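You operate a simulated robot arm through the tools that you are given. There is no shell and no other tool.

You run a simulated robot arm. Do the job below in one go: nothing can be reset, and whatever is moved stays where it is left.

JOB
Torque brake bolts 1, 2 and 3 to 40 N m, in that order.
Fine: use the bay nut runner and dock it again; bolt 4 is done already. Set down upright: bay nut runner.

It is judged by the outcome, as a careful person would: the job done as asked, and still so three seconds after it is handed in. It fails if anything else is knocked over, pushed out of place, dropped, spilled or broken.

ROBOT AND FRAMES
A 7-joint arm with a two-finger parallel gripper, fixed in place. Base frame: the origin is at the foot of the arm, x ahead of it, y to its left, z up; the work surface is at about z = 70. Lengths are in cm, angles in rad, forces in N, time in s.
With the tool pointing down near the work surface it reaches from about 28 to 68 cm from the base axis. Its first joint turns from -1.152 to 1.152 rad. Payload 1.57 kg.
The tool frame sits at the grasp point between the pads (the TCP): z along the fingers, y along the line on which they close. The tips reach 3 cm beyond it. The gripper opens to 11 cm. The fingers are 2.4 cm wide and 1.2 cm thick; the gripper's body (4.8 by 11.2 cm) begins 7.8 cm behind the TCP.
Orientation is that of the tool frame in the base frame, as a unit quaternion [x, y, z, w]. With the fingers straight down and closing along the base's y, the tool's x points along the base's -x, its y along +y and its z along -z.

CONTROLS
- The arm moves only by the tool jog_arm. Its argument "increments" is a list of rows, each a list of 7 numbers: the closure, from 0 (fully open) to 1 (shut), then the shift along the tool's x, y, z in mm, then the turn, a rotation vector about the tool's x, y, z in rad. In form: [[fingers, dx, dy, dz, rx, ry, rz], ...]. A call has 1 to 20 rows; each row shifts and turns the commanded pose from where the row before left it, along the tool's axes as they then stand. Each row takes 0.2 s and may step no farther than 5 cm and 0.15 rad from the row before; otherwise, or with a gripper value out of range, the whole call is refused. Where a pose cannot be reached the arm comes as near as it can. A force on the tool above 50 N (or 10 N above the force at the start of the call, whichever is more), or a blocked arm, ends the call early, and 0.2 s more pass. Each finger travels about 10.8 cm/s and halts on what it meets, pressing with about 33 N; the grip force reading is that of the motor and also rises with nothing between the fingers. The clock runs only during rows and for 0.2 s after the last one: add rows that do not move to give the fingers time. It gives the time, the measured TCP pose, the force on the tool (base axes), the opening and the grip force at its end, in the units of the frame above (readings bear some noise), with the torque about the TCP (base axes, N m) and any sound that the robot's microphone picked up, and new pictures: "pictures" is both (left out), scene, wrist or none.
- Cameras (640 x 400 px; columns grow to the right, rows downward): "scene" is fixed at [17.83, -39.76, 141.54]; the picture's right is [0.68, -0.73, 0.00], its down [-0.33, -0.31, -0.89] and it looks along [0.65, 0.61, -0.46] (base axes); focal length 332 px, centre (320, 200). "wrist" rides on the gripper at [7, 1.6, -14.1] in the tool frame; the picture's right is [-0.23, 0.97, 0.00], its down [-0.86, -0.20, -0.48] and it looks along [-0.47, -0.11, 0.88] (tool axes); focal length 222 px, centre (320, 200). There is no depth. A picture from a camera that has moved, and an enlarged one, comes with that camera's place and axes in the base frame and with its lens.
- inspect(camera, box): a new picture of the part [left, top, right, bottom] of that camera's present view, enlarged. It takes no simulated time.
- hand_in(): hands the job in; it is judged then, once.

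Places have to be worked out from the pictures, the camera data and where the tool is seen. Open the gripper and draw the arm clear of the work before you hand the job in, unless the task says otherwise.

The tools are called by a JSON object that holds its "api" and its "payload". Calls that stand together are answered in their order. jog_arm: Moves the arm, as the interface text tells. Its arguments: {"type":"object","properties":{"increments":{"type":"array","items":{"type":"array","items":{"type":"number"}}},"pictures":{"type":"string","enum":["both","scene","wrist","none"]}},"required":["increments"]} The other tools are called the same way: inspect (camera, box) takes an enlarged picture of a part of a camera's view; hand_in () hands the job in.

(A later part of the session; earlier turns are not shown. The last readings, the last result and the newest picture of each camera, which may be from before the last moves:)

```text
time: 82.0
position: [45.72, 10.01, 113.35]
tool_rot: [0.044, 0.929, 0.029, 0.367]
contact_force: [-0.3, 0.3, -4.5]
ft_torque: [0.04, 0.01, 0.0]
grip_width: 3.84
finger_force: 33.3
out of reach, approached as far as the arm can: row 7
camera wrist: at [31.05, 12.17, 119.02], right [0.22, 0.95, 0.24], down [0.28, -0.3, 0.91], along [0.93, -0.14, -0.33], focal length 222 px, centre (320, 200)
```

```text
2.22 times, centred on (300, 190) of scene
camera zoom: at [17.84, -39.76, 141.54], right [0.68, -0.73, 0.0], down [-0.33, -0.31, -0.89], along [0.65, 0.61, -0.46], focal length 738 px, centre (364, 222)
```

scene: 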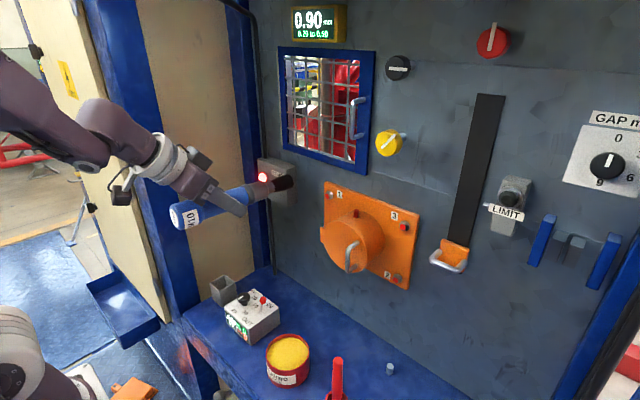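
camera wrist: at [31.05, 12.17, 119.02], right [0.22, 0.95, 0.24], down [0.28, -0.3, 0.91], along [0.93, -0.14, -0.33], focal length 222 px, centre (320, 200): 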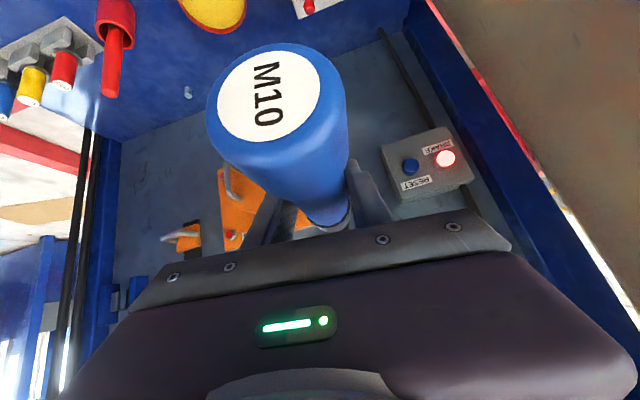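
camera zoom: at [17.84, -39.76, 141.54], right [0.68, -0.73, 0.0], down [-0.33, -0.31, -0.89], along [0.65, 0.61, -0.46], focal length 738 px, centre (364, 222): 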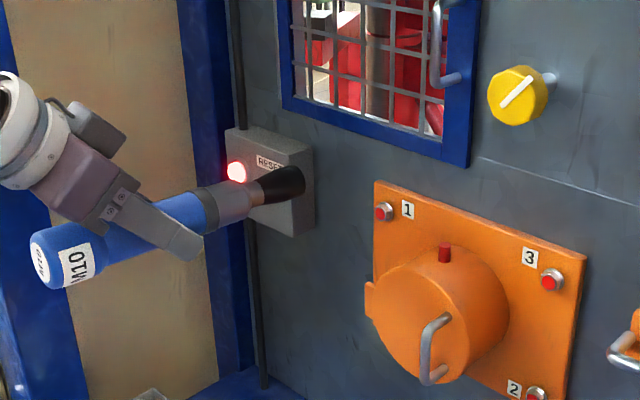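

The final row was limited by reach at x≈45, which should ease further forward. Bolt 1 triangulates to (70.9, 7.1, 106.5), bolt 3 to (70.9, −13.3, 106.5) and bolt 2 to (70.9, −13.3, 92.9). I move forward, finish the rotation, and line up with bolt 1 about 5 cm short.

{"api": "jog_arm", "payload": {"increments": [[1.0, -15.6, 1.3, 14.7, 0, 0, 0], [1.0, -15.6, 1.3, 14.7, 0, 0, 0], [1.0, 0, 0, 0, 0.01, -0.0165, -0.052], [1.0, 0, 0, 0, 0.01, -0.0165, -0.052], [1.0, 16, -10, 16, 0, 0, 0], [1.0, 16, -10, 16, 0, 0, 0], [1.0, 16.4, -8.5, 16.4, 0, 0, 0], [1.0, 0, 0, 0, 0, 0, 0]]}}

{"api": "inspect", "payload": {"camera": "scene", "box": [200, 120, 400, 270]}}

```text
time: 83.8
position: [50.02, 7.31, 106.6]
tool_rot: [0.0, 0.924, 0.0, 0.383]
contact_force: [1.6, 0.3, -5.0]
ft_torque: [0.02, 0.03, 0.01]
grip_width: 3.84
finger_force: 33.1
camera wrist: at [35.06, 8.92, 111.62], right [0.16, 0.97, 0.16], down [0.27, -0.2, 0.94], along [0.95, -0.11, -0.29], focal length 222 px, centre (320, 200)
```

scene: 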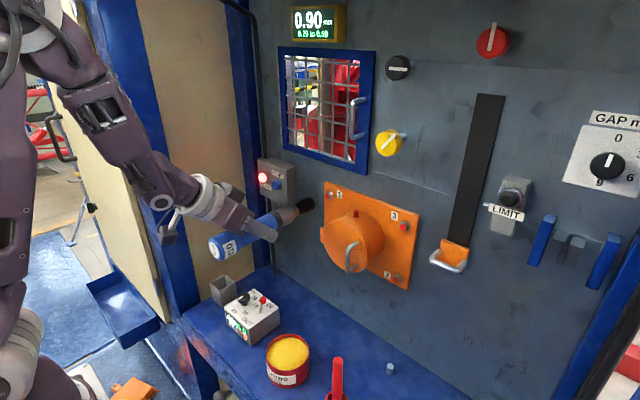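
wrist: 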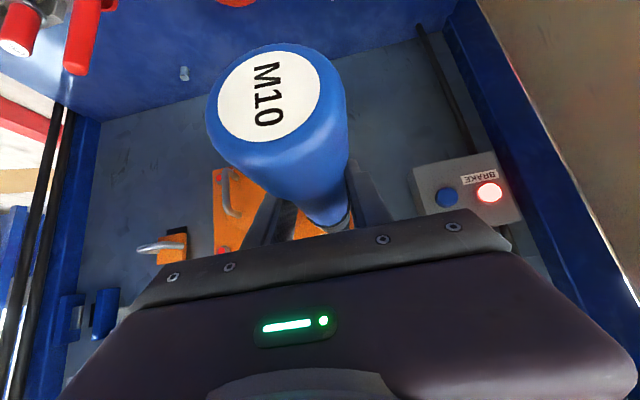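

```text
2.67 times, centred on (300, 195) of scene
camera zoom: at [17.84, -39.76, 141.54], right [0.68, -0.73, 0.0], down [-0.33, -0.31, -0.89], along [0.65, 0.61, -0.46], focal length 885 px, centre (373, 213)
```

zoom: 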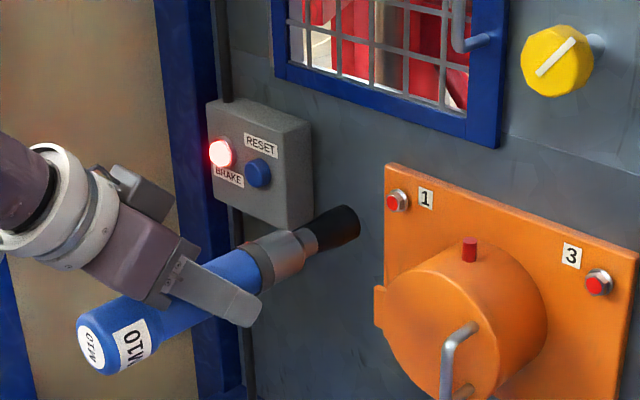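

The runner is level and pointed at the wall. I zoom in on the socket and bolt 1 to check the line-up.

{"api": "inspect", "payload": {"camera": "scene", "box": [285, 175, 345, 225]}}

{"api": "inspect", "payload": {"camera": "scene", "box": [200, 180, 340, 280]}}

```text
8.00 times, centred on (315, 200) of scene
camera zoom: at [17.84, -39.76, 141.54], right [0.68, -0.73, 0.0], down [-0.33, -0.31, -0.89], along [0.65, 0.61, -0.46], focal length 2655 px, centre (360, 200)
```

zoom: 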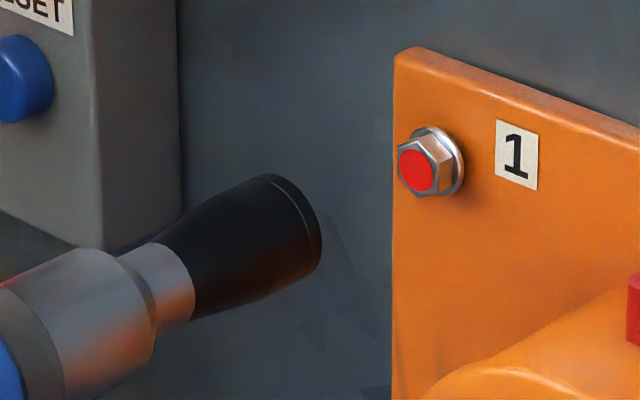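

```text
4.00 times, centred on (270, 230) of scene
camera zoom: at [17.84, -39.76, 141.54], right [0.68, -0.73, 0.0], down [-0.33, -0.31, -0.89], along [0.65, 0.61, -0.46], focal length 1328 px, centre (520, 80)
```

zoom: 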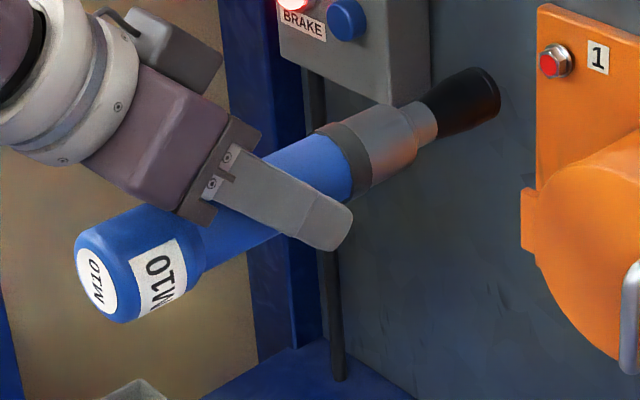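

The socket lines up with bolt 1 to about 2 mm. I correct slightly (−y, −z), advance 4 cm, and check again up close.

{"api": "jog_arm", "payload": {"increments": [[1.0, -6.7, -0.5, 7.4, 0, 0, 0], [1.0, -6.7, -0.5, 7.4, 0, 0, 0], [1.0, -6.7, 0, 7.4, 0, 0, 0], [1.0, -6.8, 0, 7.5, 0, 0, 0], [1.0, 0, 0, 0, 0, 0, 0]]}}

{"api": "inspect", "payload": {"camera": "scene", "box": [285, 175, 345, 225]}}

```text
time: 85.0
position: [54.12, 7.14, 106.39]
tool_rot: [-0.001, 0.924, -0.001, 0.383]
contact_force: [0.4, -0.1, -5.1]
ft_torque: [0.01, 0.04, 0.02]
grip_width: 3.85
finger_force: 33.1
camera wrist: at [39.05, 8.83, 111.43], right [0.16, 0.97, 0.16], down [0.27, -0.2, 0.94], along [0.95, -0.11, -0.29], focal length 222 px, centre (320, 200)
```

scene: 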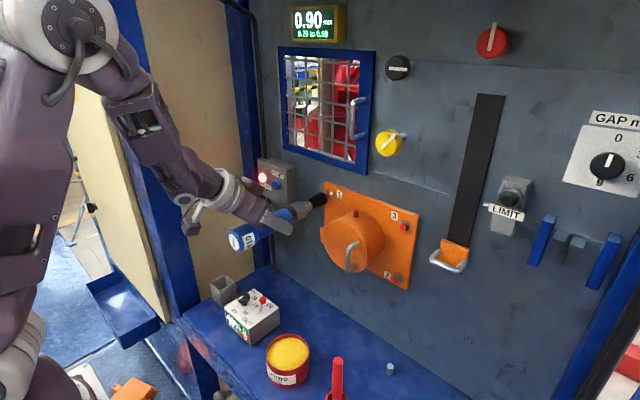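
wrist: 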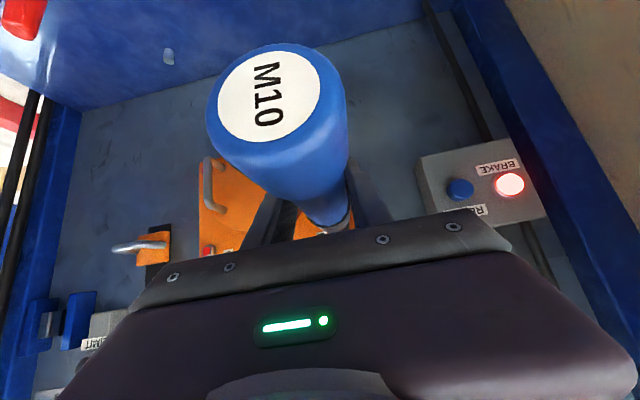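

```text
8.00 times, centred on (315, 200) of scene
camera zoom: at [17.84, -39.76, 141.54], right [0.68, -0.73, 0.0], down [-0.33, -0.31, -0.89], along [0.65, 0.61, -0.46], focal length 2655 px, centre (360, 200)
```

zoom: 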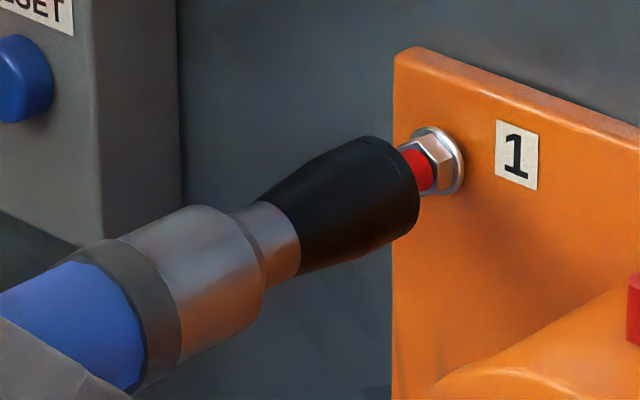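

Alignment now looks essentially exact, with about 1.5 cm left to the bolt face. I advance slowly onto the bolt.

{"api": "jog_arm", "payload": {"increments": [[1.0, -2.83, 0, 2.83, 0, 0, 0], [1.0, -2.83, 0, 2.83, 0, 0, 0], [1.0, -2.83, 0, 2.83, 0, 0, 0], [1.0, -1.41, 0, 1.41, 0, 0, 0], [1.0, 0, 0, 0, 0, 0, 0]]}}

{"api": "inspect", "payload": {"camera": "scene", "box": [285, 175, 345, 225]}}

{"api": "inspect", "payload": {"camera": "scene", "box": [215, 285, 285, 345]}}

```text
time: 86.2
position: [55.49, 7.05, 106.25]
tool_rot: [-0.001, 0.924, 0.0, 0.383]
contact_force: [0.0, -0.8, -5.7]
ft_torque: [0.02, 0.02, 0.04]
grip_width: 3.86
finger_force: 32.6
camera wrist: at [40.45, 8.8, 111.29], right [0.16, 0.97, 0.16], down [0.27, -0.2, 0.94], along [0.95, -0.11, -0.29], focal length 222 px, centre (320, 200)
```

scene: 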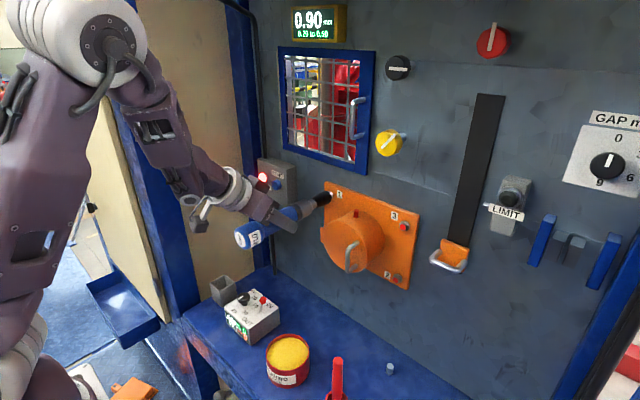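
wrist: 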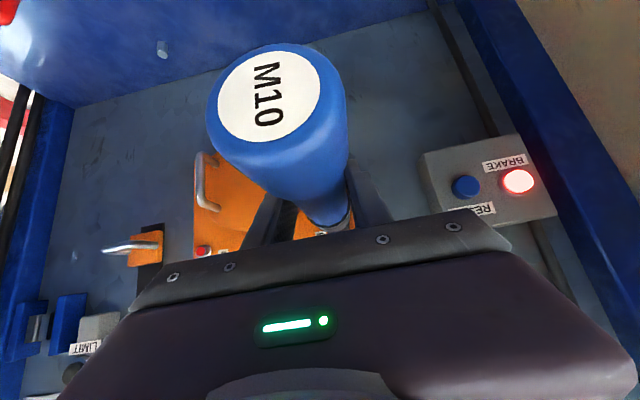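

```text
8.00 times, centred on (315, 200) of scene
camera zoom: at [17.84, -39.76, 141.54], right [0.68, -0.73, 0.0], down [-0.33, -0.31, -0.89], along [0.65, 0.61, -0.46], focal length 2655 px, centre (360, 200)
```

zoom: 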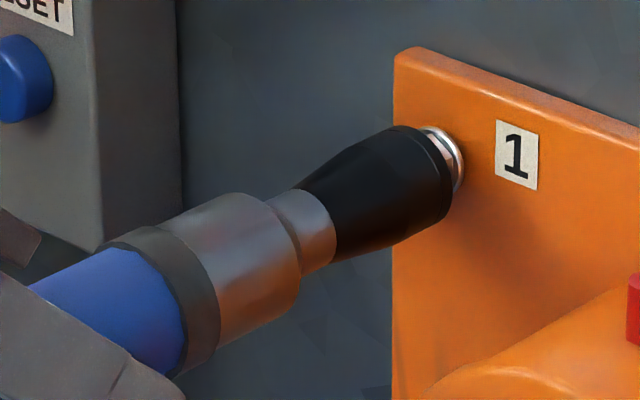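

```text
6.67 times, centred on (250, 315) of scene
camera zoom: at [17.84, -39.76, 141.54], right [0.68, -0.73, 0.0], down [-0.33, -0.31, -0.89], along [0.65, 0.61, -0.46], focal length 2212 px, centre (787, -567)
```

zoom: 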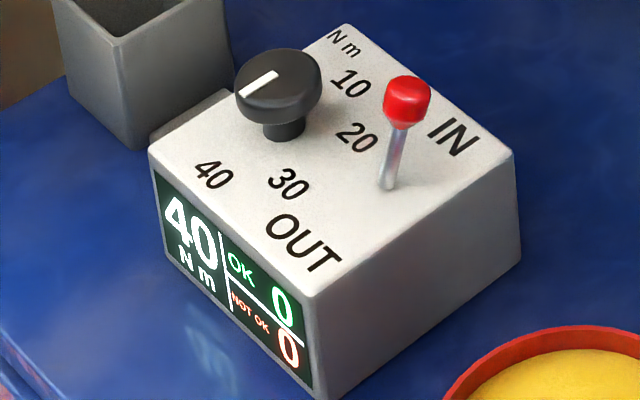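

The socket is just at the bolt head with no contact yet, and the controller reads 40, OK 0. I raise by 1 mm and keep advancing in small steps.

{"api": "jog_arm", "payload": {"increments": [[1.0, -2.1, 0, 0.7, 0, 0, 0], [1.0, -2.1, 0, 2.1, 0, 0, 0], [1.0, -2.1, 0, 2.1, 0, 0, 0], [1.0, 0, 0, 0, 0, 0, 0]], "pictures": "scene"}}

{"api": "inspect", "payload": {"camera": "scene", "box": [285, 175, 345, 225]}}

{"api": "inspect", "payload": {"camera": "scene", "box": [215, 285, 285, 345]}}

```text
time: 87.2
position: [56.17, 7.01, 106.46]
tool_rot: [-0.002, 0.924, 0.0, 0.382]
contact_force: [-0.3, 0.5, -4.4]
ft_torque: [0.0, -0.04, -0.01]
grip_width: 3.85
finger_force: 33.6
```

scene: 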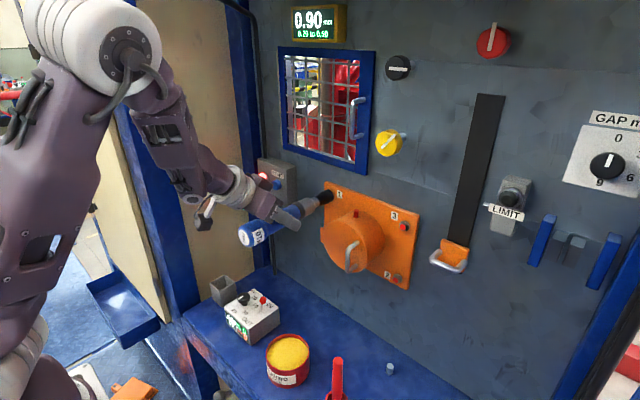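

```text
8.00 times, centred on (315, 200) of scene
camera zoom: at [17.83, -39.76, 141.54], right [0.68, -0.73, 0.0], down [-0.33, -0.31, -0.89], along [0.65, 0.61, -0.46], focal length 2655 px, centre (360, 200)
```

zoom: 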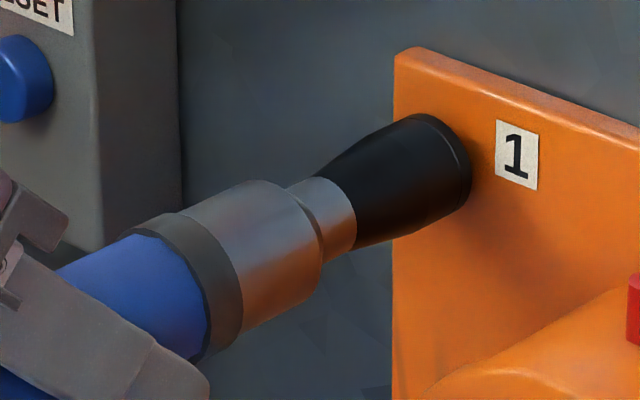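

```text
6.67 times, centred on (250, 315) of scene
camera zoom: at [17.83, -39.76, 141.54], right [0.68, -0.73, 0.0], down [-0.33, -0.31, -0.89], along [0.65, 0.61, -0.46], focal length 2212 px, centre (787, -567)
```

zoom: 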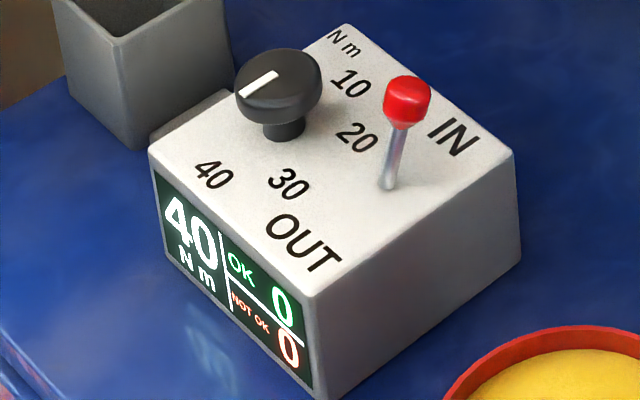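

The socket is over the bolt head with no force yet. I press on in 2 mm steps and watch force, sound and display.

{"api": "jog_arm", "payload": {"increments": [[1.0, -1.41, 0, 1.41, 0, 0, 0], [1.0, -1.41, 0, 1.41, 0, 0, 0], [1.0, 0, 0, 0, 0, 0, 0], [1.0, 0, 0, 0, 0, 0, 0]], "pictures": "none"}}

{"api": "inspect", "payload": {"camera": "scene", "box": [285, 175, 345, 225]}}

{"api": "inspect", "payload": {"camera": "scene", "box": [215, 285, 285, 345]}}

```text
time: 88.2
position: [56.63, 7.05, 106.33]
tool_rot: [-0.001, 0.924, 0.001, 0.382]
contact_force: [-24.0, -2.0, -9.8]
ft_torque: [0.02, 0.71, -0.08]
grip_width: 3.84
finger_force: 33.0
```

```text
8.00 times, centred on (315, 200) of scene
camera zoom: at [17.78, -39.76, 141.55], right [0.68, -0.73, 0.0], down [-0.33, -0.31, -0.89], along [0.65, 0.61, -0.46], focal length 2655 px, centre (360, 200)
```

zoom: 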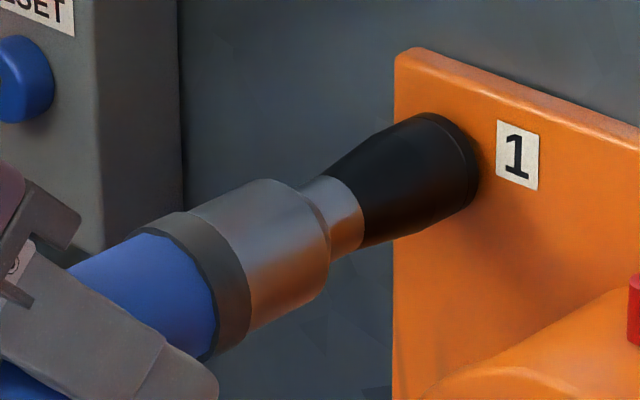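

```text
6.67 times, centred on (250, 315) of scene
camera zoom: at [17.78, -39.76, 141.55], right [0.68, -0.73, 0.0], down [-0.33, -0.31, -0.89], along [0.65, 0.61, -0.46], focal length 2212 px, centre (787, -567)
```

zoom: 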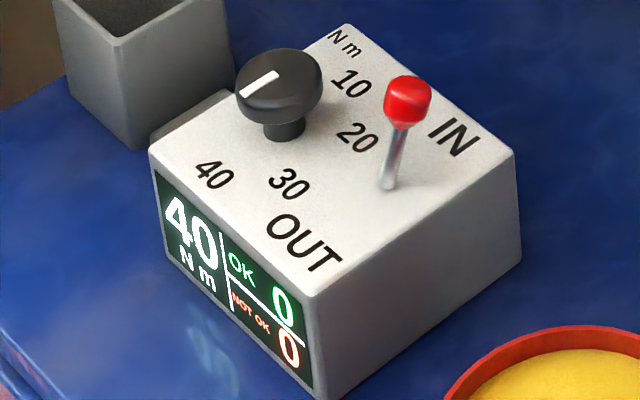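

24 N axial contact: the socket is seated. I hold the pressure to see whether the runner starts.

{"api": "jog_arm", "payload": {"increments": [[1.0, 0, 0, 0, 0, 0, 0], [1.0, 0, 0, 0, 0, 0, 0], [1.0, 0, 0, 0, 0, 0, 0], [1.0, 0, 0, 0, 0, 0, 0], [1.0, 0, 0, 0, 0, 0, 0]], "pictures": "none"}}

{"api": "inspect", "payload": {"camera": "scene", "box": [215, 285, 285, 345]}}

```text
time: 89.4
position: [56.5, 6.96, 106.43]
tool_rot: [-0.001, 0.924, 0.0, 0.383]
contact_force: [-26.5, -2.3, -6.0]
ft_torque: [-0.02, 0.33, -0.4]
grip_width: 3.84
finger_force: 33.2
```

```text
6.67 times, centred on (250, 315) of scene
camera zoom: at [17.76, -39.77, 141.55], right [0.68, -0.73, 0.0], down [-0.33, -0.31, -0.89], along [0.65, 0.61, -0.46], focal length 2212 px, centre (787, -567)
```

zoom: 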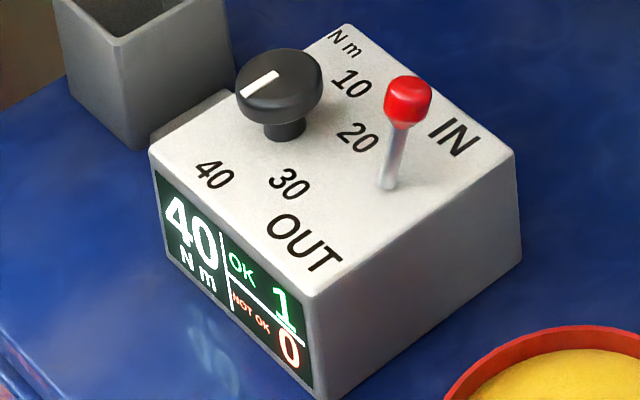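

The display shows OK 1, so bolt 1 is done. I back straight off along the runner axis and check the bolt.

{"api": "jog_arm", "payload": {"increments": [[1.0, 3.5, 0, -3.5, 0, 0, 0], [1.0, 7.1, 0, -7.1, 0, 0, 0], [1.0, 9.4, 0, -9.4, 0, 0, 0], [1.0, 9.4, 0, -9.4, 0, 0, 0], [1.0, 9.4, 0, -9.4, 0, 0, 0], [1.0, 0, 0, 0, 0, 0, 0]]}}

{"api": "inspect", "payload": {"camera": "scene", "box": [260, 150, 440, 300]}}

{"api": "inspect", "payload": {"camera": "scene", "box": [215, 285, 285, 345]}}

```text
time: 90.8
position: [51.1, 7.22, 106.47]
tool_rot: [-0.002, 0.924, 0.001, 0.383]
contact_force: [-0.3, 0.0, -4.7]
ft_torque: [0.01, 0.01, 0.0]
grip_width: 3.84
finger_force: 32.5
camera wrist: at [36.13, 8.82, 111.47], right [0.16, 0.97, 0.16], down [0.27, -0.2, 0.94], along [0.95, -0.11, -0.29], focal length 222 px, centre (320, 200)
```

scene: 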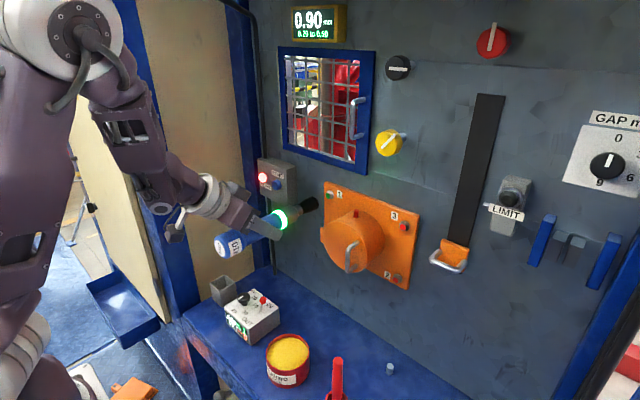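
wrist: 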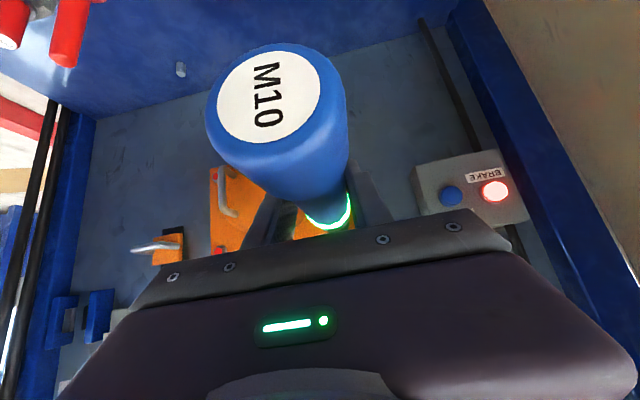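

```text
2.67 times, centred on (350, 225) of scene
camera zoom: at [17.84, -39.76, 141.54], right [0.68, -0.73, 0.0], down [-0.33, -0.31, -0.89], along [0.65, 0.61, -0.46], focal length 885 px, centre (240, 133)
```

zoom: 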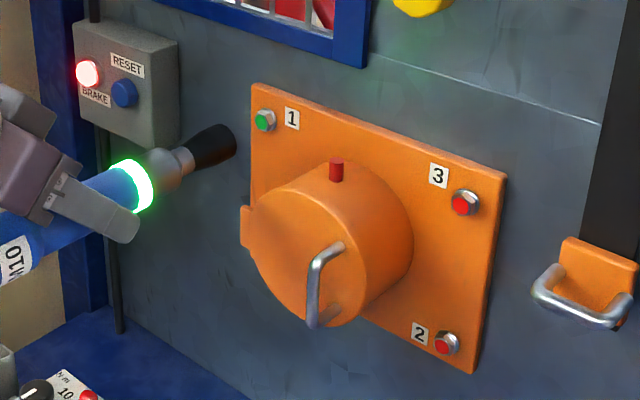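

```text
6.67 times, centred on (250, 315) of scene
camera zoom: at [17.84, -39.76, 141.54], right [0.68, -0.73, 0.0], down [-0.33, -0.31, -0.89], along [0.65, 0.61, -0.46], focal length 2212 px, centre (787, -567)
```

zoom: 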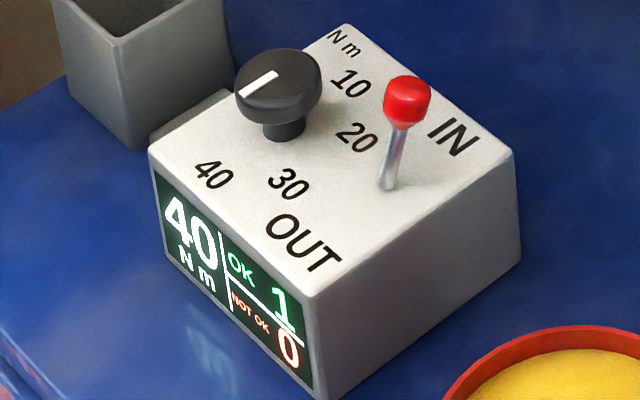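

Bolt 1 now shows green and the runner ring is green. I go up over the cover at a safe standoff, across to y≈−13.3, and then check before descending to bolt 2.

{"api": "jog_arm", "payload": {"increments": [[1.0, -10, 0, -10, 0, 0, 0], [1.0, -17.7, 0, -17.7, 0, 0, 0], [1.0, -17.7, 0, -17.7, 0, 0, 0], [1.0, -7.6, 0, -7.6, 0, 0, 0], [1.0, 0, -15, 0, 0, 0, 0], [1.0, 0, -25, 0, 0, 0, 0], [1.0, 0, -25, 0, 0, 0, 0], [1.0, 0, -25, 0, 0, 0, 0], [1.0, 0, -25, 0, 0, 0, 0], [1.0, 0, -25, 0, 0, 0, 0], [1.0, 0, -25, 0, 0, 0, 0], [1.0, 0, -25, 0, 0, 0, 0], [1.0, 0, -15, 0, 0, 0, 0], [1.0, 0, 0, 0, 0, 0, 0]]}}

```text
time: 93.8
position: [57.14, -10.28, 111.94]
tool_rot: [0.0, 0.924, -0.002, 0.382]
contact_force: [0.9, 0.2, -4.8]
ft_torque: [0.01, 0.01, 0.0]
grip_width: 3.81
finger_force: 33.0
out of reach, approached as far as the arm can: row 7, 8, 9, 10, 11, 12, 13
camera wrist: at [42.2, -8.42, 116.94], right [0.16, 0.97, 0.16], down [0.27, -0.2, 0.94], along [0.95, -0.11, -0.29], focal length 222 px, centre (320, 200)
```

scene: 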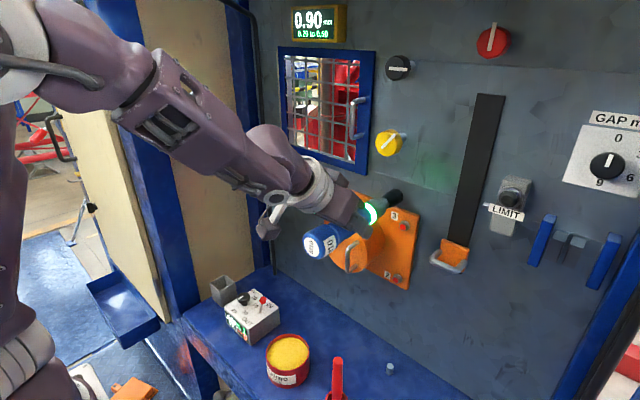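
wrist: 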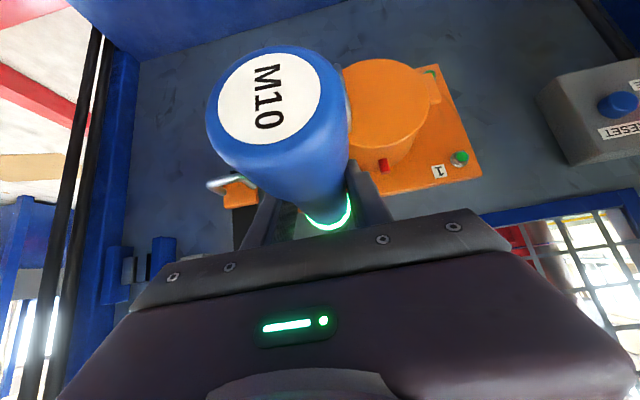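

Reach was limited on this side and the arm drifted forward, though without touching anything. I move back toward the centre and away from the wall first.

{"api": "jog_arm", "payload": {"increments": [[1.0, 0, 20, 0, 0, 0, 0], [1.0, 7, 25, -7, 0, 0, 0], [1.0, 10, 25, -10, 0, 0, 0], [1.0, 10, 25, -10, 0, 0, 0], [1.0, 8, 15, -8, 0, 0, 0], [1.0, 0, 0, 0, 0, 0, 0]]}}

```text
time: 95.2
position: [52.24, 0.97, 111.86]
tool_rot: [-0.001, 0.924, -0.001, 0.383]
contact_force: [-0.1, -0.4, -4.6]
ft_torque: [0.0, 0.01, 0.04]
grip_width: 3.81
finger_force: 33.5
camera wrist: at [37.23, 2.71, 116.85], right [0.16, 0.97, 0.16], down [0.27, -0.2, 0.94], along [0.95, -0.11, -0.29], focal length 222 px, centre (320, 200)
```

scene: 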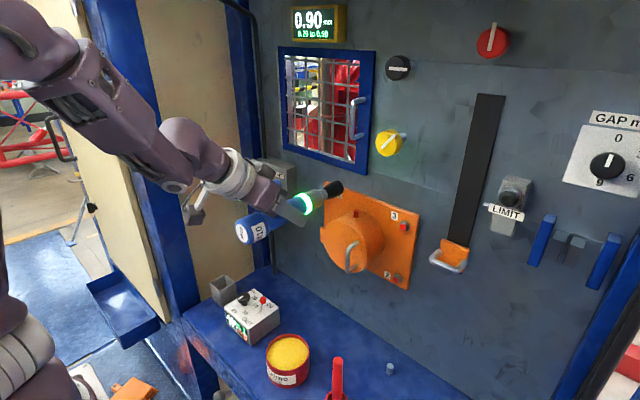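
wrist: 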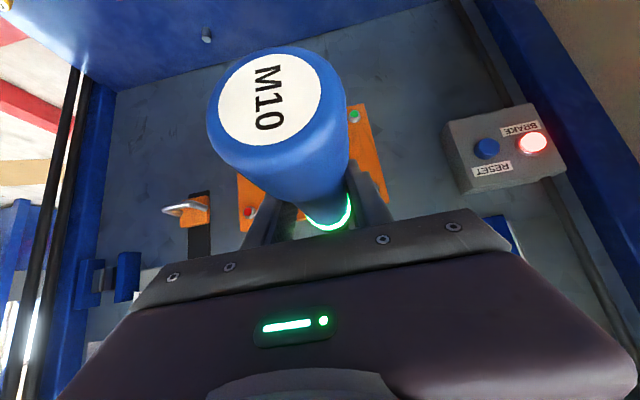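

I'm clear now. I roll the gripper around the runner's own axis (base x) by 0.6 rad so that it leans toward −y, which suits the arm better on this side; the socket keeps pointing at the wall.

{"api": "jog_arm", "payload": {"increments": [[1.0, 0, 0, 0, 0.106, 0, -0.106], [1.0, 0, 0, 0, 0.106, 0, -0.106], [1.0, 0, 0, 0, 0.106, 0, -0.106], [1.0, 0, 0, 0, 0.106, 0, -0.106], [1.0, 0, 0, 0, 0, 0, 0]]}}

```text
time: 96.4
position: [52.32, 0.75, 111.84]
tool_rot: [-0.114, 0.882, -0.274, 0.365]
contact_force: [0.5, 0.0, -3.5]
ft_torque: [0.04, 0.01, 0.03]
grip_width: 3.87
finger_force: 33.1
camera wrist: at [37.26, 5.13, 115.07], right [0.16, 0.89, -0.42], down [0.27, 0.37, 0.89], along [0.95, -0.25, -0.18], focal length 222 px, centre (320, 200)
```

scene: 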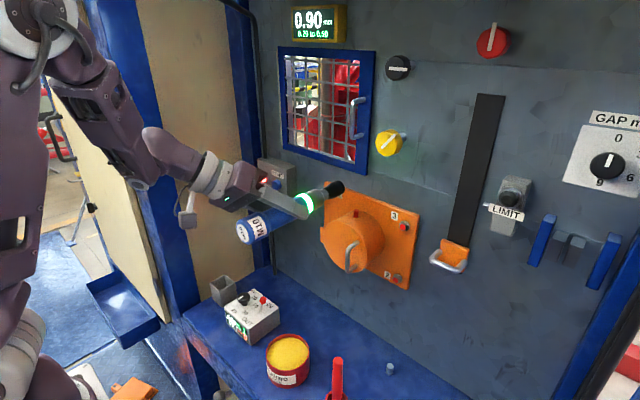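
wrist: 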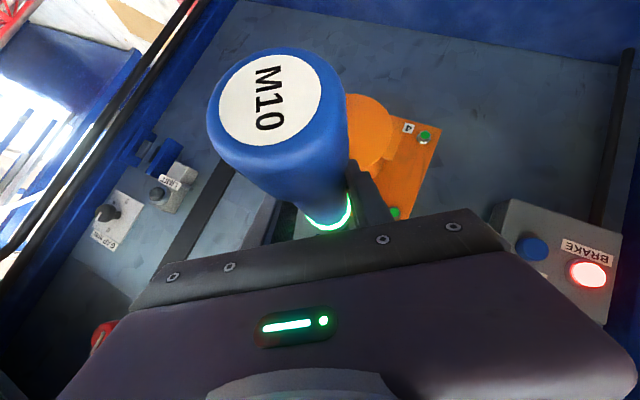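

This orientation is reachable. I move in −y in short bursts, watching for reach limits.

{"api": "jog_arm", "payload": {"increments": [[1.0, 8, -16.5, 8, 0, 0, 0], [1.0, 8, -16.5, 8, 0, 0, 0], [1.0, 8, -16.5, 8, 0, 0, 0], [1.0, 0, 0, 0, 0, 0, 0]], "pictures": "none"}}

```text
time: 97.4
position: [51.99, -5.28, 111.98]
tool_rot: [-0.113, 0.883, -0.273, 0.366]
contact_force: [-0.9, 0.6, -4.7]
ft_torque: [-0.01, 0.04, -0.05]
grip_width: 3.87
finger_force: 33.8
```

Reachable so far at (52, −5.3, 112). I continue in −y.

{"api": "jog_arm", "payload": {"increments": [[1.0, 8, -16.5, 8, 0, 0, 0], [1.0, 8, -16.5, 8, 0, 0, 0], [1.0, 8, -16.5, 8, 0, 0, 0], [1.0, 0, 0, 0, 0, 0, 0]], "pictures": "none"}}

{"api": "jog_arm", "payload": {"increments": [[1.0, 8, -16.5, 8, 0, 0, 0], [1.0, 0, 0, 0, 0, 0, 0]]}}

```text
time: 98.4
position: [52.22, -11.12, 111.89]
tool_rot: [-0.114, 0.882, -0.272, 0.366]
contact_force: [0.0, 0.2, -4.5]
ft_torque: [-0.01, 0.02, -0.03]
grip_width: 3.84
finger_force: 33.5
```

```text
time: 99.0
position: [52.2, -13.07, 112.0]
tool_rot: [-0.113, 0.882, -0.274, 0.366]
contact_force: [-0.1, -0.2, -4.0]
ft_torque: [0.0, 0.02, 0.0]
grip_width: 3.85
finger_force: 32.7
camera wrist: at [37.29, -8.81, 115.07], right [0.16, 0.89, -0.42], down [0.27, 0.37, 0.89], along [0.95, -0.25, -0.18], focal length 222 px, centre (320, 200)
```

scene: 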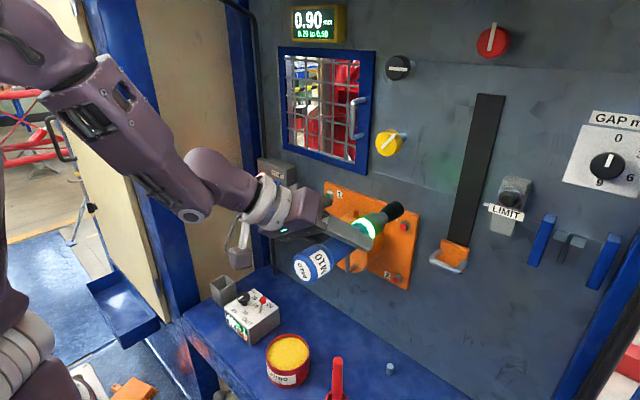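
wrist: 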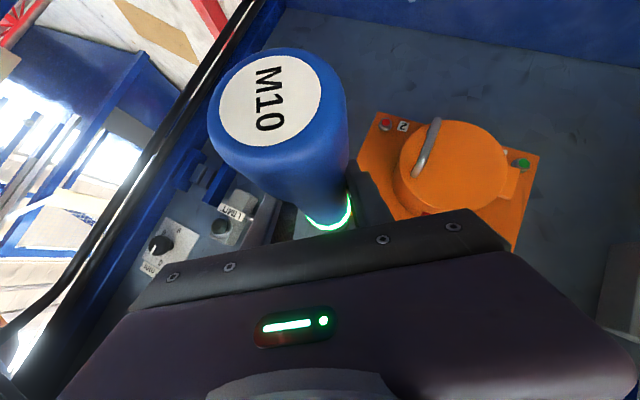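

This lean works at y=−13. The wrist view confirms bolt 2 near (70.7, −13.1, 92.6). I descend in short bursts.

{"api": "jog_arm", "payload": {"increments": [[1.0, 11.7, 11.3, 11.7, 0, 0, 0], [1.0, 11.7, 11.3, 11.7, 0, 0, 0], [1.0, 11.7, 11.3, 11.7, 0, 0, 0], [1.0, 0, 0, 0, 0, 0, 0]], "pictures": "none"}}

{"api": "jog_arm", "payload": {"increments": [[1.0, 11.7, 11.3, 11.7, 0, 0, 0], [1.0, 11.7, 11.3, 11.7, 0, 0, 0], [1.0, 11.7, 11.3, 11.7, 0, 0, 0], [1.0, 0, 0, 0, 0, 0, 0]]}}

```text
time: 100.0
position: [52.16, -13.12, 105.84]
tool_rot: [-0.114, 0.882, -0.274, 0.366]
contact_force: [-0.6, -0.8, -5.0]
ft_torque: [0.03, 0.02, 0.0]
grip_width: 3.88
finger_force: 33.6
```

```text
time: 101.0
position: [52.56, -13.29, 99.95]
tool_rot: [-0.113, 0.883, -0.272, 0.366]
contact_force: [0.3, 0.2, -4.6]
ft_torque: [0.02, 0.03, 0.01]
grip_width: 3.85
finger_force: 32.6
out of reach, approached as far as the arm can: row 3
camera wrist: at [37.61, -8.99, 103.06], right [0.16, 0.89, -0.42], down [0.27, 0.37, 0.89], along [0.95, -0.25, -0.18], focal length 222 px, centre (320, 200)
```

scene: 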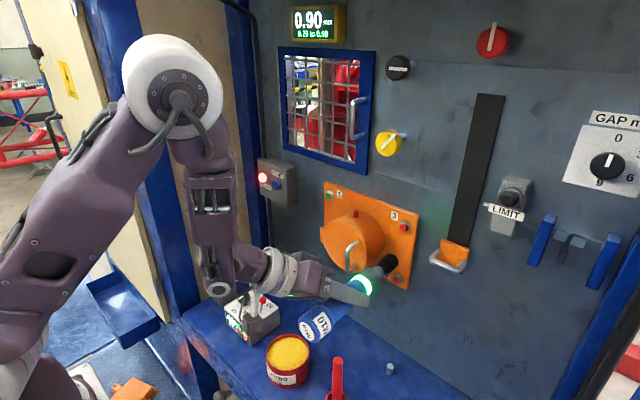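
wrist: 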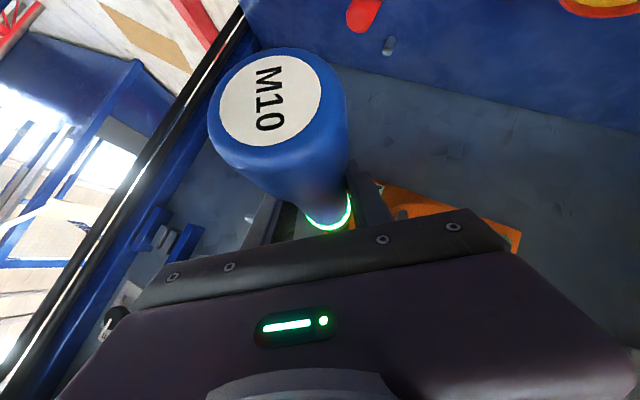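

Reach limits start at z≈100 because the wrist bends too far outward in this lean. At this height the straight-down lean should work, so I roll back around the runner axis.

{"api": "jog_arm", "payload": {"increments": [[1.0, 0, 0, 0, -0.106, 0, 0.106], [1.0, 0, 0, 0, -0.106, 0, 0.106], [1.0, 0, 0, 0, 0, 0, 0]], "pictures": "none"}}

{"api": "jog_arm", "payload": {"increments": [[1.0, 0, 0, 0, -0.106, 0, 0.106], [1.0, 0, 0, 0, -0.106, 0, 0.106], [1.0, 0, 0, 0, 0, 0, 0]]}}

```text
time: 101.8
position: [52.6, -13.3, 99.88]
tool_rot: [-0.058, 0.914, -0.137, 0.378]
contact_force: [-0.7, 0.7, -4.5]
ft_torque: [0.04, 0.02, 0.01]
grip_width: 3.87
finger_force: 33.3
```

```text
time: 102.6
position: [55.31, -10.65, 99.67]
tool_rot: [0.001, 0.924, -0.002, 0.382]
contact_force: [0.4, -1.0, -5.1]
ft_torque: [0.01, -0.01, -0.08]
grip_width: 3.87
finger_force: 32.7
out of reach, approached as far as the arm can: row 1, 2
camera wrist: at [40.31, -8.84, 104.62], right [0.16, 0.97, 0.16], down [0.27, -0.2, 0.94], along [0.95, -0.11, -0.29], focal length 222 px, centre (320, 200)
```

scene: 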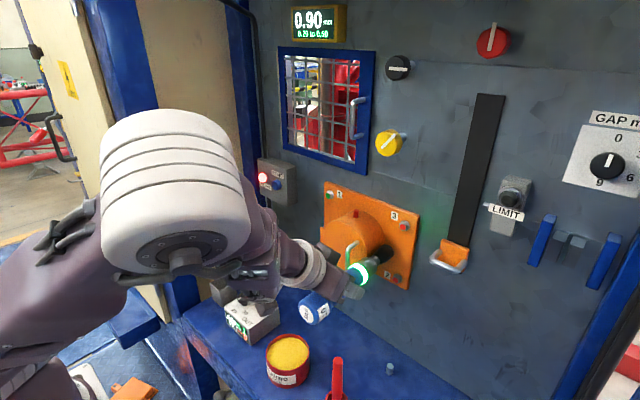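
wrist: 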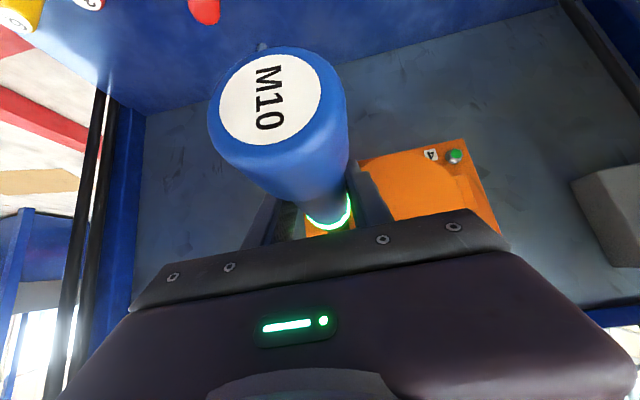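

With no lean the arm was pushed off target; a lean of 0.3 was fine. I restore the 0.3 rad lean and return to the standoff position.

{"api": "jog_arm", "payload": {"increments": [[1.0, 6.4, -9, -6.4, 0.106, 0, -0.106], [1.0, 7.3, -8.9, -5.4, 0.106, 0, -0.106], [1.0, 8.2, -8.6, -4.5, 0, 0, 0], [1.0, 0, 0, 0, 0, 0, 0]]}}

```text
time: 103.6
position: [52.53, -13.42, 99.68]
tool_rot: [-0.058, 0.913, -0.138, 0.378]
contact_force: [-0.8, 0.2, -5.9]
ft_torque: [0.05, 0.07, 0.01]
grip_width: 3.87
finger_force: 33.2
camera wrist: at [37.6, -10.14, 103.96], right [0.16, 0.98, -0.14], down [0.27, 0.09, 0.96], along [0.95, -0.19, -0.25], focal length 222 px, centre (320, 200)
```

scene: 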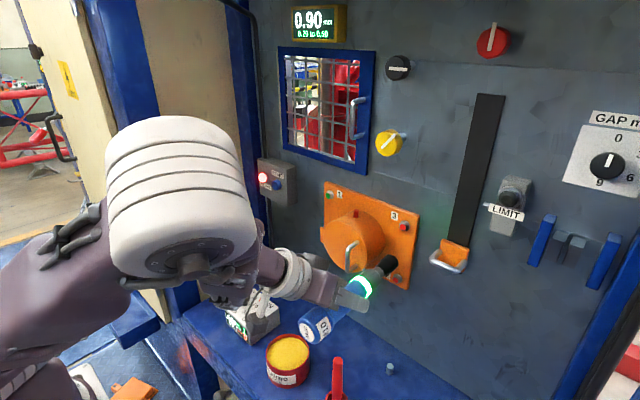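
wrist: 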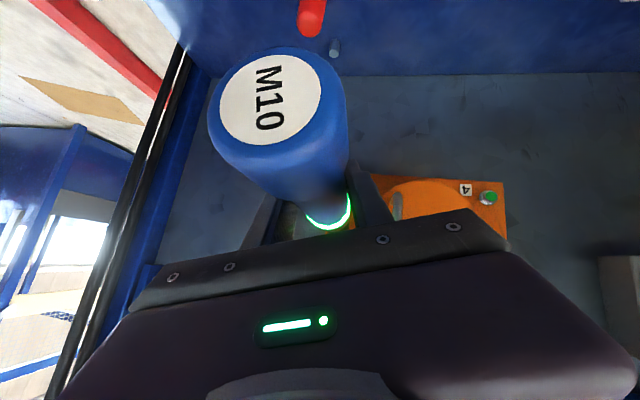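

Back at standoff with the 0.3 lean. I descend in small bursts.

{"api": "jog_arm", "payload": {"increments": [[1.0, 10, 4.4, 10, 0, 0, 0], [1.0, 10, 4.4, 10, 0, 0, 0], [1.0, 0, 0, 0, 0, 0, 0]], "pictures": "none"}}

{"api": "jog_arm", "payload": {"increments": [[1.0, 10, 4.4, 10, 0, 0, 0], [1.0, 6, 2.6, 6, 0, 0, 0], [1.0, 0, 0, 0, 0, 0, 0]]}}

{"api": "inspect", "payload": {"camera": "scene", "box": [340, 230, 440, 310]}}

```text
time: 104.4
position: [52.71, -13.24, 96.55]
tool_rot: [-0.058, 0.913, -0.138, 0.378]
contact_force: [0.0, -0.1, -5.3]
ft_torque: [0.0, 0.03, 0.0]
grip_width: 3.87
finger_force: 33.4
```

```text
time: 105.2
position: [52.66, -13.34, 94.29]
tool_rot: [-0.058, 0.913, -0.138, 0.379]
contact_force: [0.7, 0.0, -4.0]
ft_torque: [-0.01, -0.01, 0.02]
grip_width: 3.86
finger_force: 33.3
camera wrist: at [37.68, -10.2, 98.53], right [0.16, 0.98, -0.14], down [0.27, 0.09, 0.96], along [0.95, -0.19, -0.25], focal length 222 px, centre (320, 200)
```

scene: 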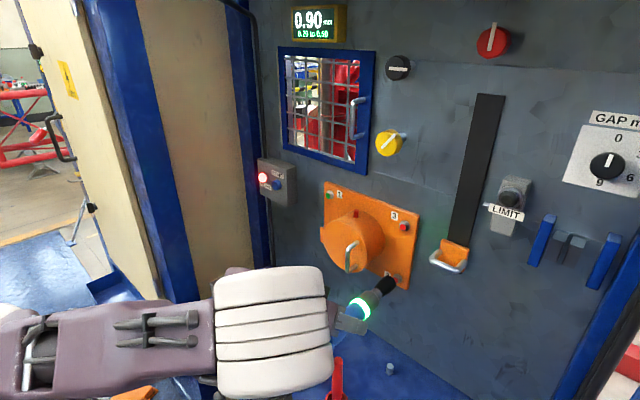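
wrist: 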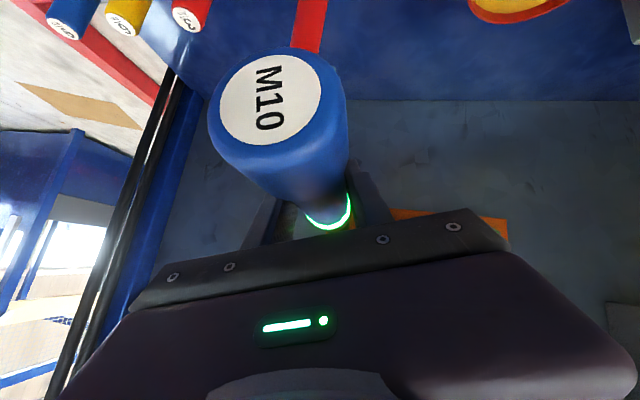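

```text
5.00 times, centred on (390, 270) of scene
camera zoom: at [17.84, -39.76, 141.54], right [0.68, -0.73, 0.0], down [-0.33, -0.31, -0.89], along [0.65, 0.61, -0.46], focal length 1659 px, centre (-30, -150)
```

zoom: 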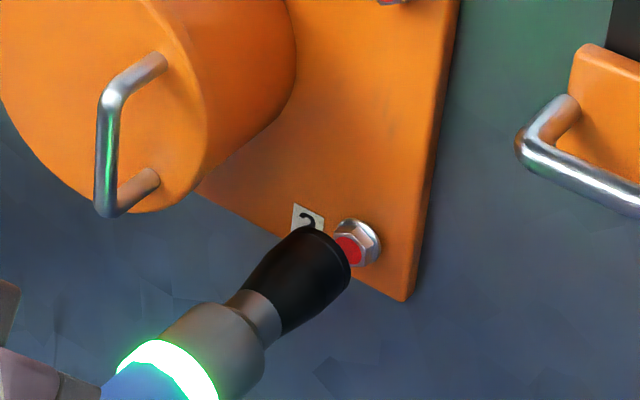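

The standoff pose at bolt 2 is reached. I zoom in to measure the socket line-up.

{"api": "inspect", "payload": {"camera": "scene", "box": [360, 255, 420, 305]}}

{"api": "inspect", "payload": {"camera": "scene", "box": [320, 250, 420, 340]}}

```text
8.00 times, centred on (390, 280) of scene
camera zoom: at [17.84, -39.76, 141.54], right [0.68, -0.73, 0.0], down [-0.33, -0.31, -0.89], along [0.65, 0.61, -0.46], focal length 2655 px, centre (-240, -440)
```

zoom: 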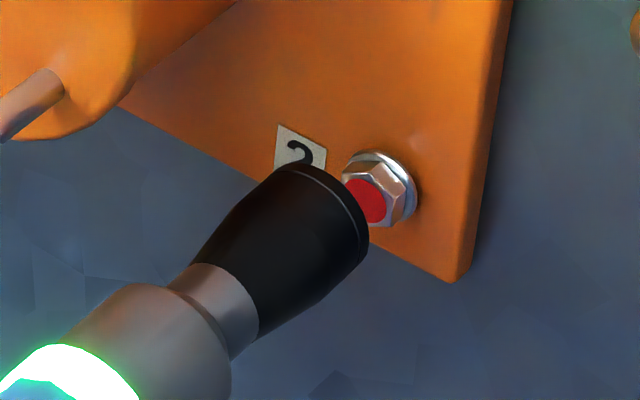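

```text
4.44 times, centred on (370, 295) of scene
camera zoom: at [17.84, -39.76, 141.54], right [0.68, -0.73, 0.0], down [-0.33, -0.31, -0.89], along [0.65, 0.61, -0.46], focal length 1475 px, centre (98, -222)
```

zoom: 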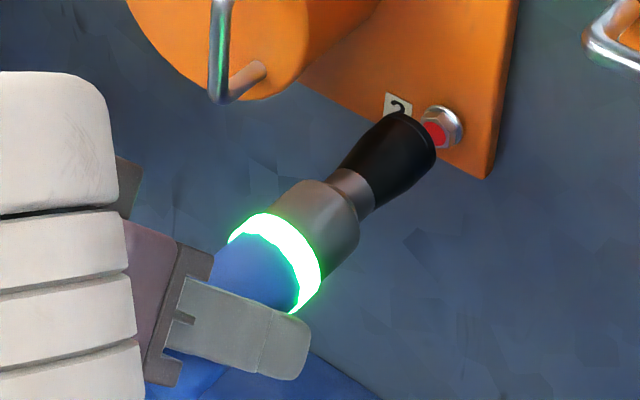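

The socket sits about 1.2 cm too high for bolt 2. I lower by 12 mm and re-measure.

{"api": "jog_arm", "payload": {"increments": [[1.0, 4, 1.75, 4, 0, 0, 0], [1.0, 4.1, 1.75, 4.1, 0, 0, 0], [1.0, 0, 0, 0, 0, 0, 0]], "pictures": "wrist"}}

{"api": "inspect", "payload": {"camera": "scene", "box": [360, 255, 420, 305]}}

```text
time: 106.0
position: [52.62, -13.28, 93.19]
tool_rot: [-0.058, 0.914, -0.139, 0.378]
contact_force: [-0.3, -0.6, -4.5]
ft_torque: [0.04, 0.05, -0.02]
grip_width: 3.86
finger_force: 32.5
camera wrist: at [37.61, -10.16, 97.35], right [0.16, 0.98, -0.14], down [0.27, 0.09, 0.96], along [0.95, -0.19, -0.25], focal length 222 px, centre (320, 200)
```

wrist: 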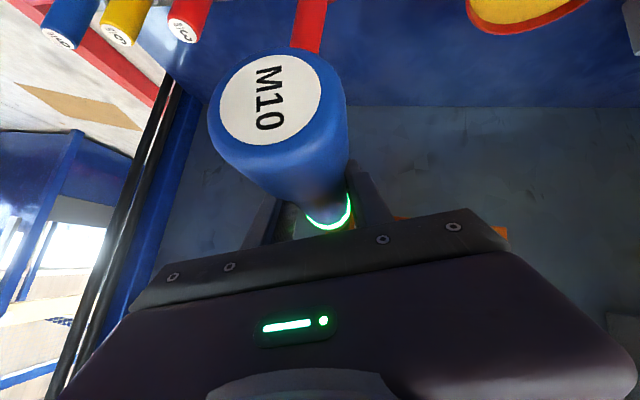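

```text
8.00 times, centred on (390, 280) of scene
camera zoom: at [17.84, -39.76, 141.54], right [0.68, -0.73, 0.0], down [-0.33, -0.31, -0.89], along [0.65, 0.61, -0.46], focal length 2655 px, centre (-240, -440)
```

zoom: 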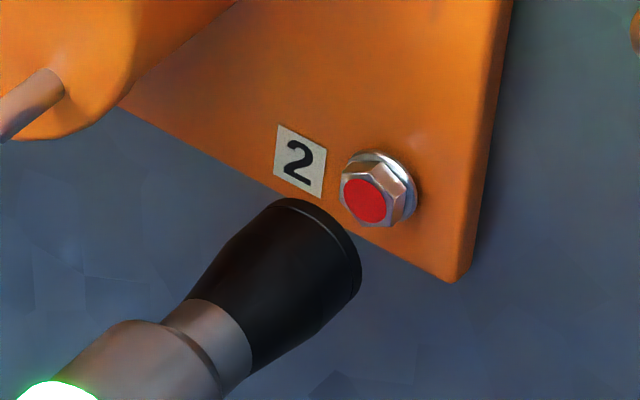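

Now the socket lines up with bolt 2 in the view. I make a tiny balance correction and advance 2.4 cm.

{"api": "jog_arm", "payload": {"increments": [[1.0, 1.1, 1.7, 1.1, 0, 0, 0], [1.0, -5.66, 0, 5.66, 0, 0, 0], [1.0, -5.66, 0, 5.66, 0, 0, 0], [1.0, -5.66, 0, 5.66, 0, 0, 0], [1.0, 0, 0, 0, 0, 0, 0]], "pictures": "wrist"}}

{"api": "inspect", "payload": {"camera": "scene", "box": [360, 255, 420, 305]}}

```text
time: 107.2
position: [54.95, -13.04, 92.76]
tool_rot: [-0.058, 0.913, -0.138, 0.379]
contact_force: [0.1, -0.8, -4.6]
ft_torque: [0.02, 0.03, -0.03]
grip_width: 3.88
finger_force: 32.8
camera wrist: at [39.97, -10.02, 97.15], right [0.16, 0.98, -0.13], down [0.27, 0.09, 0.96], along [0.95, -0.19, -0.25], focal length 222 px, centre (320, 200)
```

wrist: 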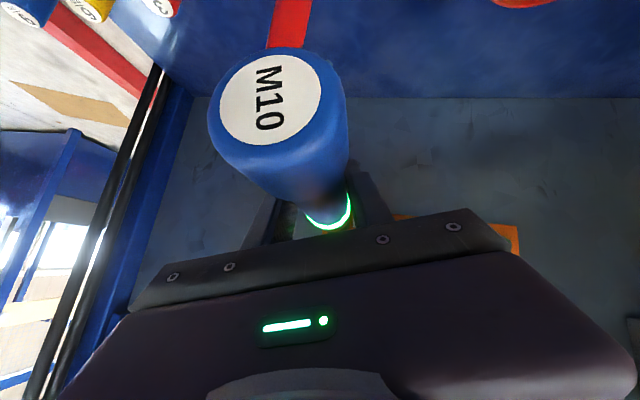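

```text
8.00 times, centred on (390, 280) of scene
camera zoom: at [17.84, -39.76, 141.54], right [0.68, -0.73, 0.0], down [-0.33, -0.31, -0.89], along [0.65, 0.61, -0.46], focal length 2655 px, centre (-240, -440)
```

zoom: 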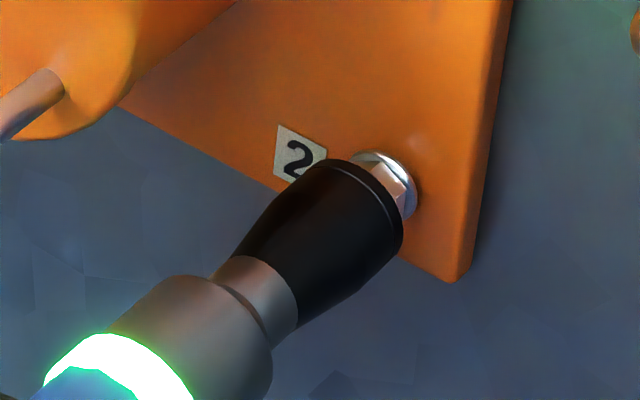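

Still aligned, with about 8 mm to the bolt face. I advance over the head.

{"api": "jog_arm", "payload": {"increments": [[1.0, -2.1, 0, 2.1, 0, 0, 0], [1.0, -2.1, 0, 2.1, 0, 0, 0], [1.0, -2.1, 0, 2.1, 0, 0, 0], [1.0, -1.4, 0, 1.4, 0, 0, 0], [1.0, 0, 0, 0, 0, 0, 0]], "pictures": "none"}}

{"api": "inspect", "payload": {"camera": "scene", "box": [360, 255, 420, 305]}}

```text
time: 108.4
position: [56.1, -13.27, 92.93]
tool_rot: [-0.058, 0.913, -0.137, 0.379]
contact_force: [-0.1, 0.0, -5.3]
ft_torque: [-0.02, 0.07, 0.0]
grip_width: 3.84
finger_force: 33.0
```

```text
8.00 times, centred on (390, 280) of scene
camera zoom: at [17.84, -39.76, 141.54], right [0.68, -0.73, 0.0], down [-0.33, -0.31, -0.89], along [0.65, 0.61, -0.46], focal length 2655 px, centre (-240, -440)
```

zoom: 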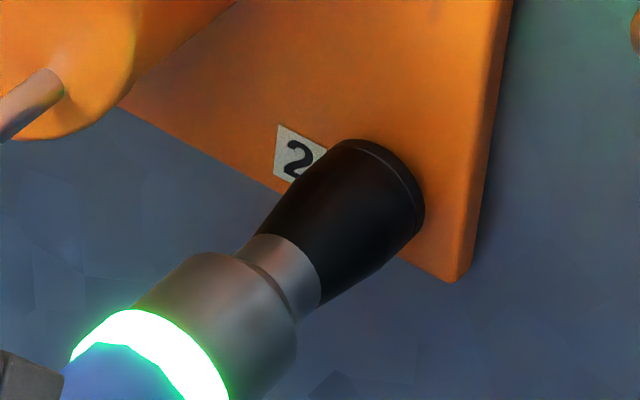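

The socket covers the head with no contact force. I press on in 2 mm steps to seat it and hold.

{"api": "jog_arm", "payload": {"increments": [[1.0, -1.41, 0, 1.41, 0, 0, 0], [1.0, -1.41, 0, 1.41, 0, 0, 0], [1.0, 0, 0, 0, 0, 0, 0], [1.0, 0, 0, 0, 0, 0, 0]], "pictures": "none"}}

```text
time: 109.4
position: [56.42, -13.18, 92.9]
tool_rot: [-0.056, 0.914, -0.139, 0.377]
contact_force: [-21.8, -2.1, -11.6]
ft_torque: [-0.03, 0.75, -0.26]
grip_width: 3.88
finger_force: 33.3
```

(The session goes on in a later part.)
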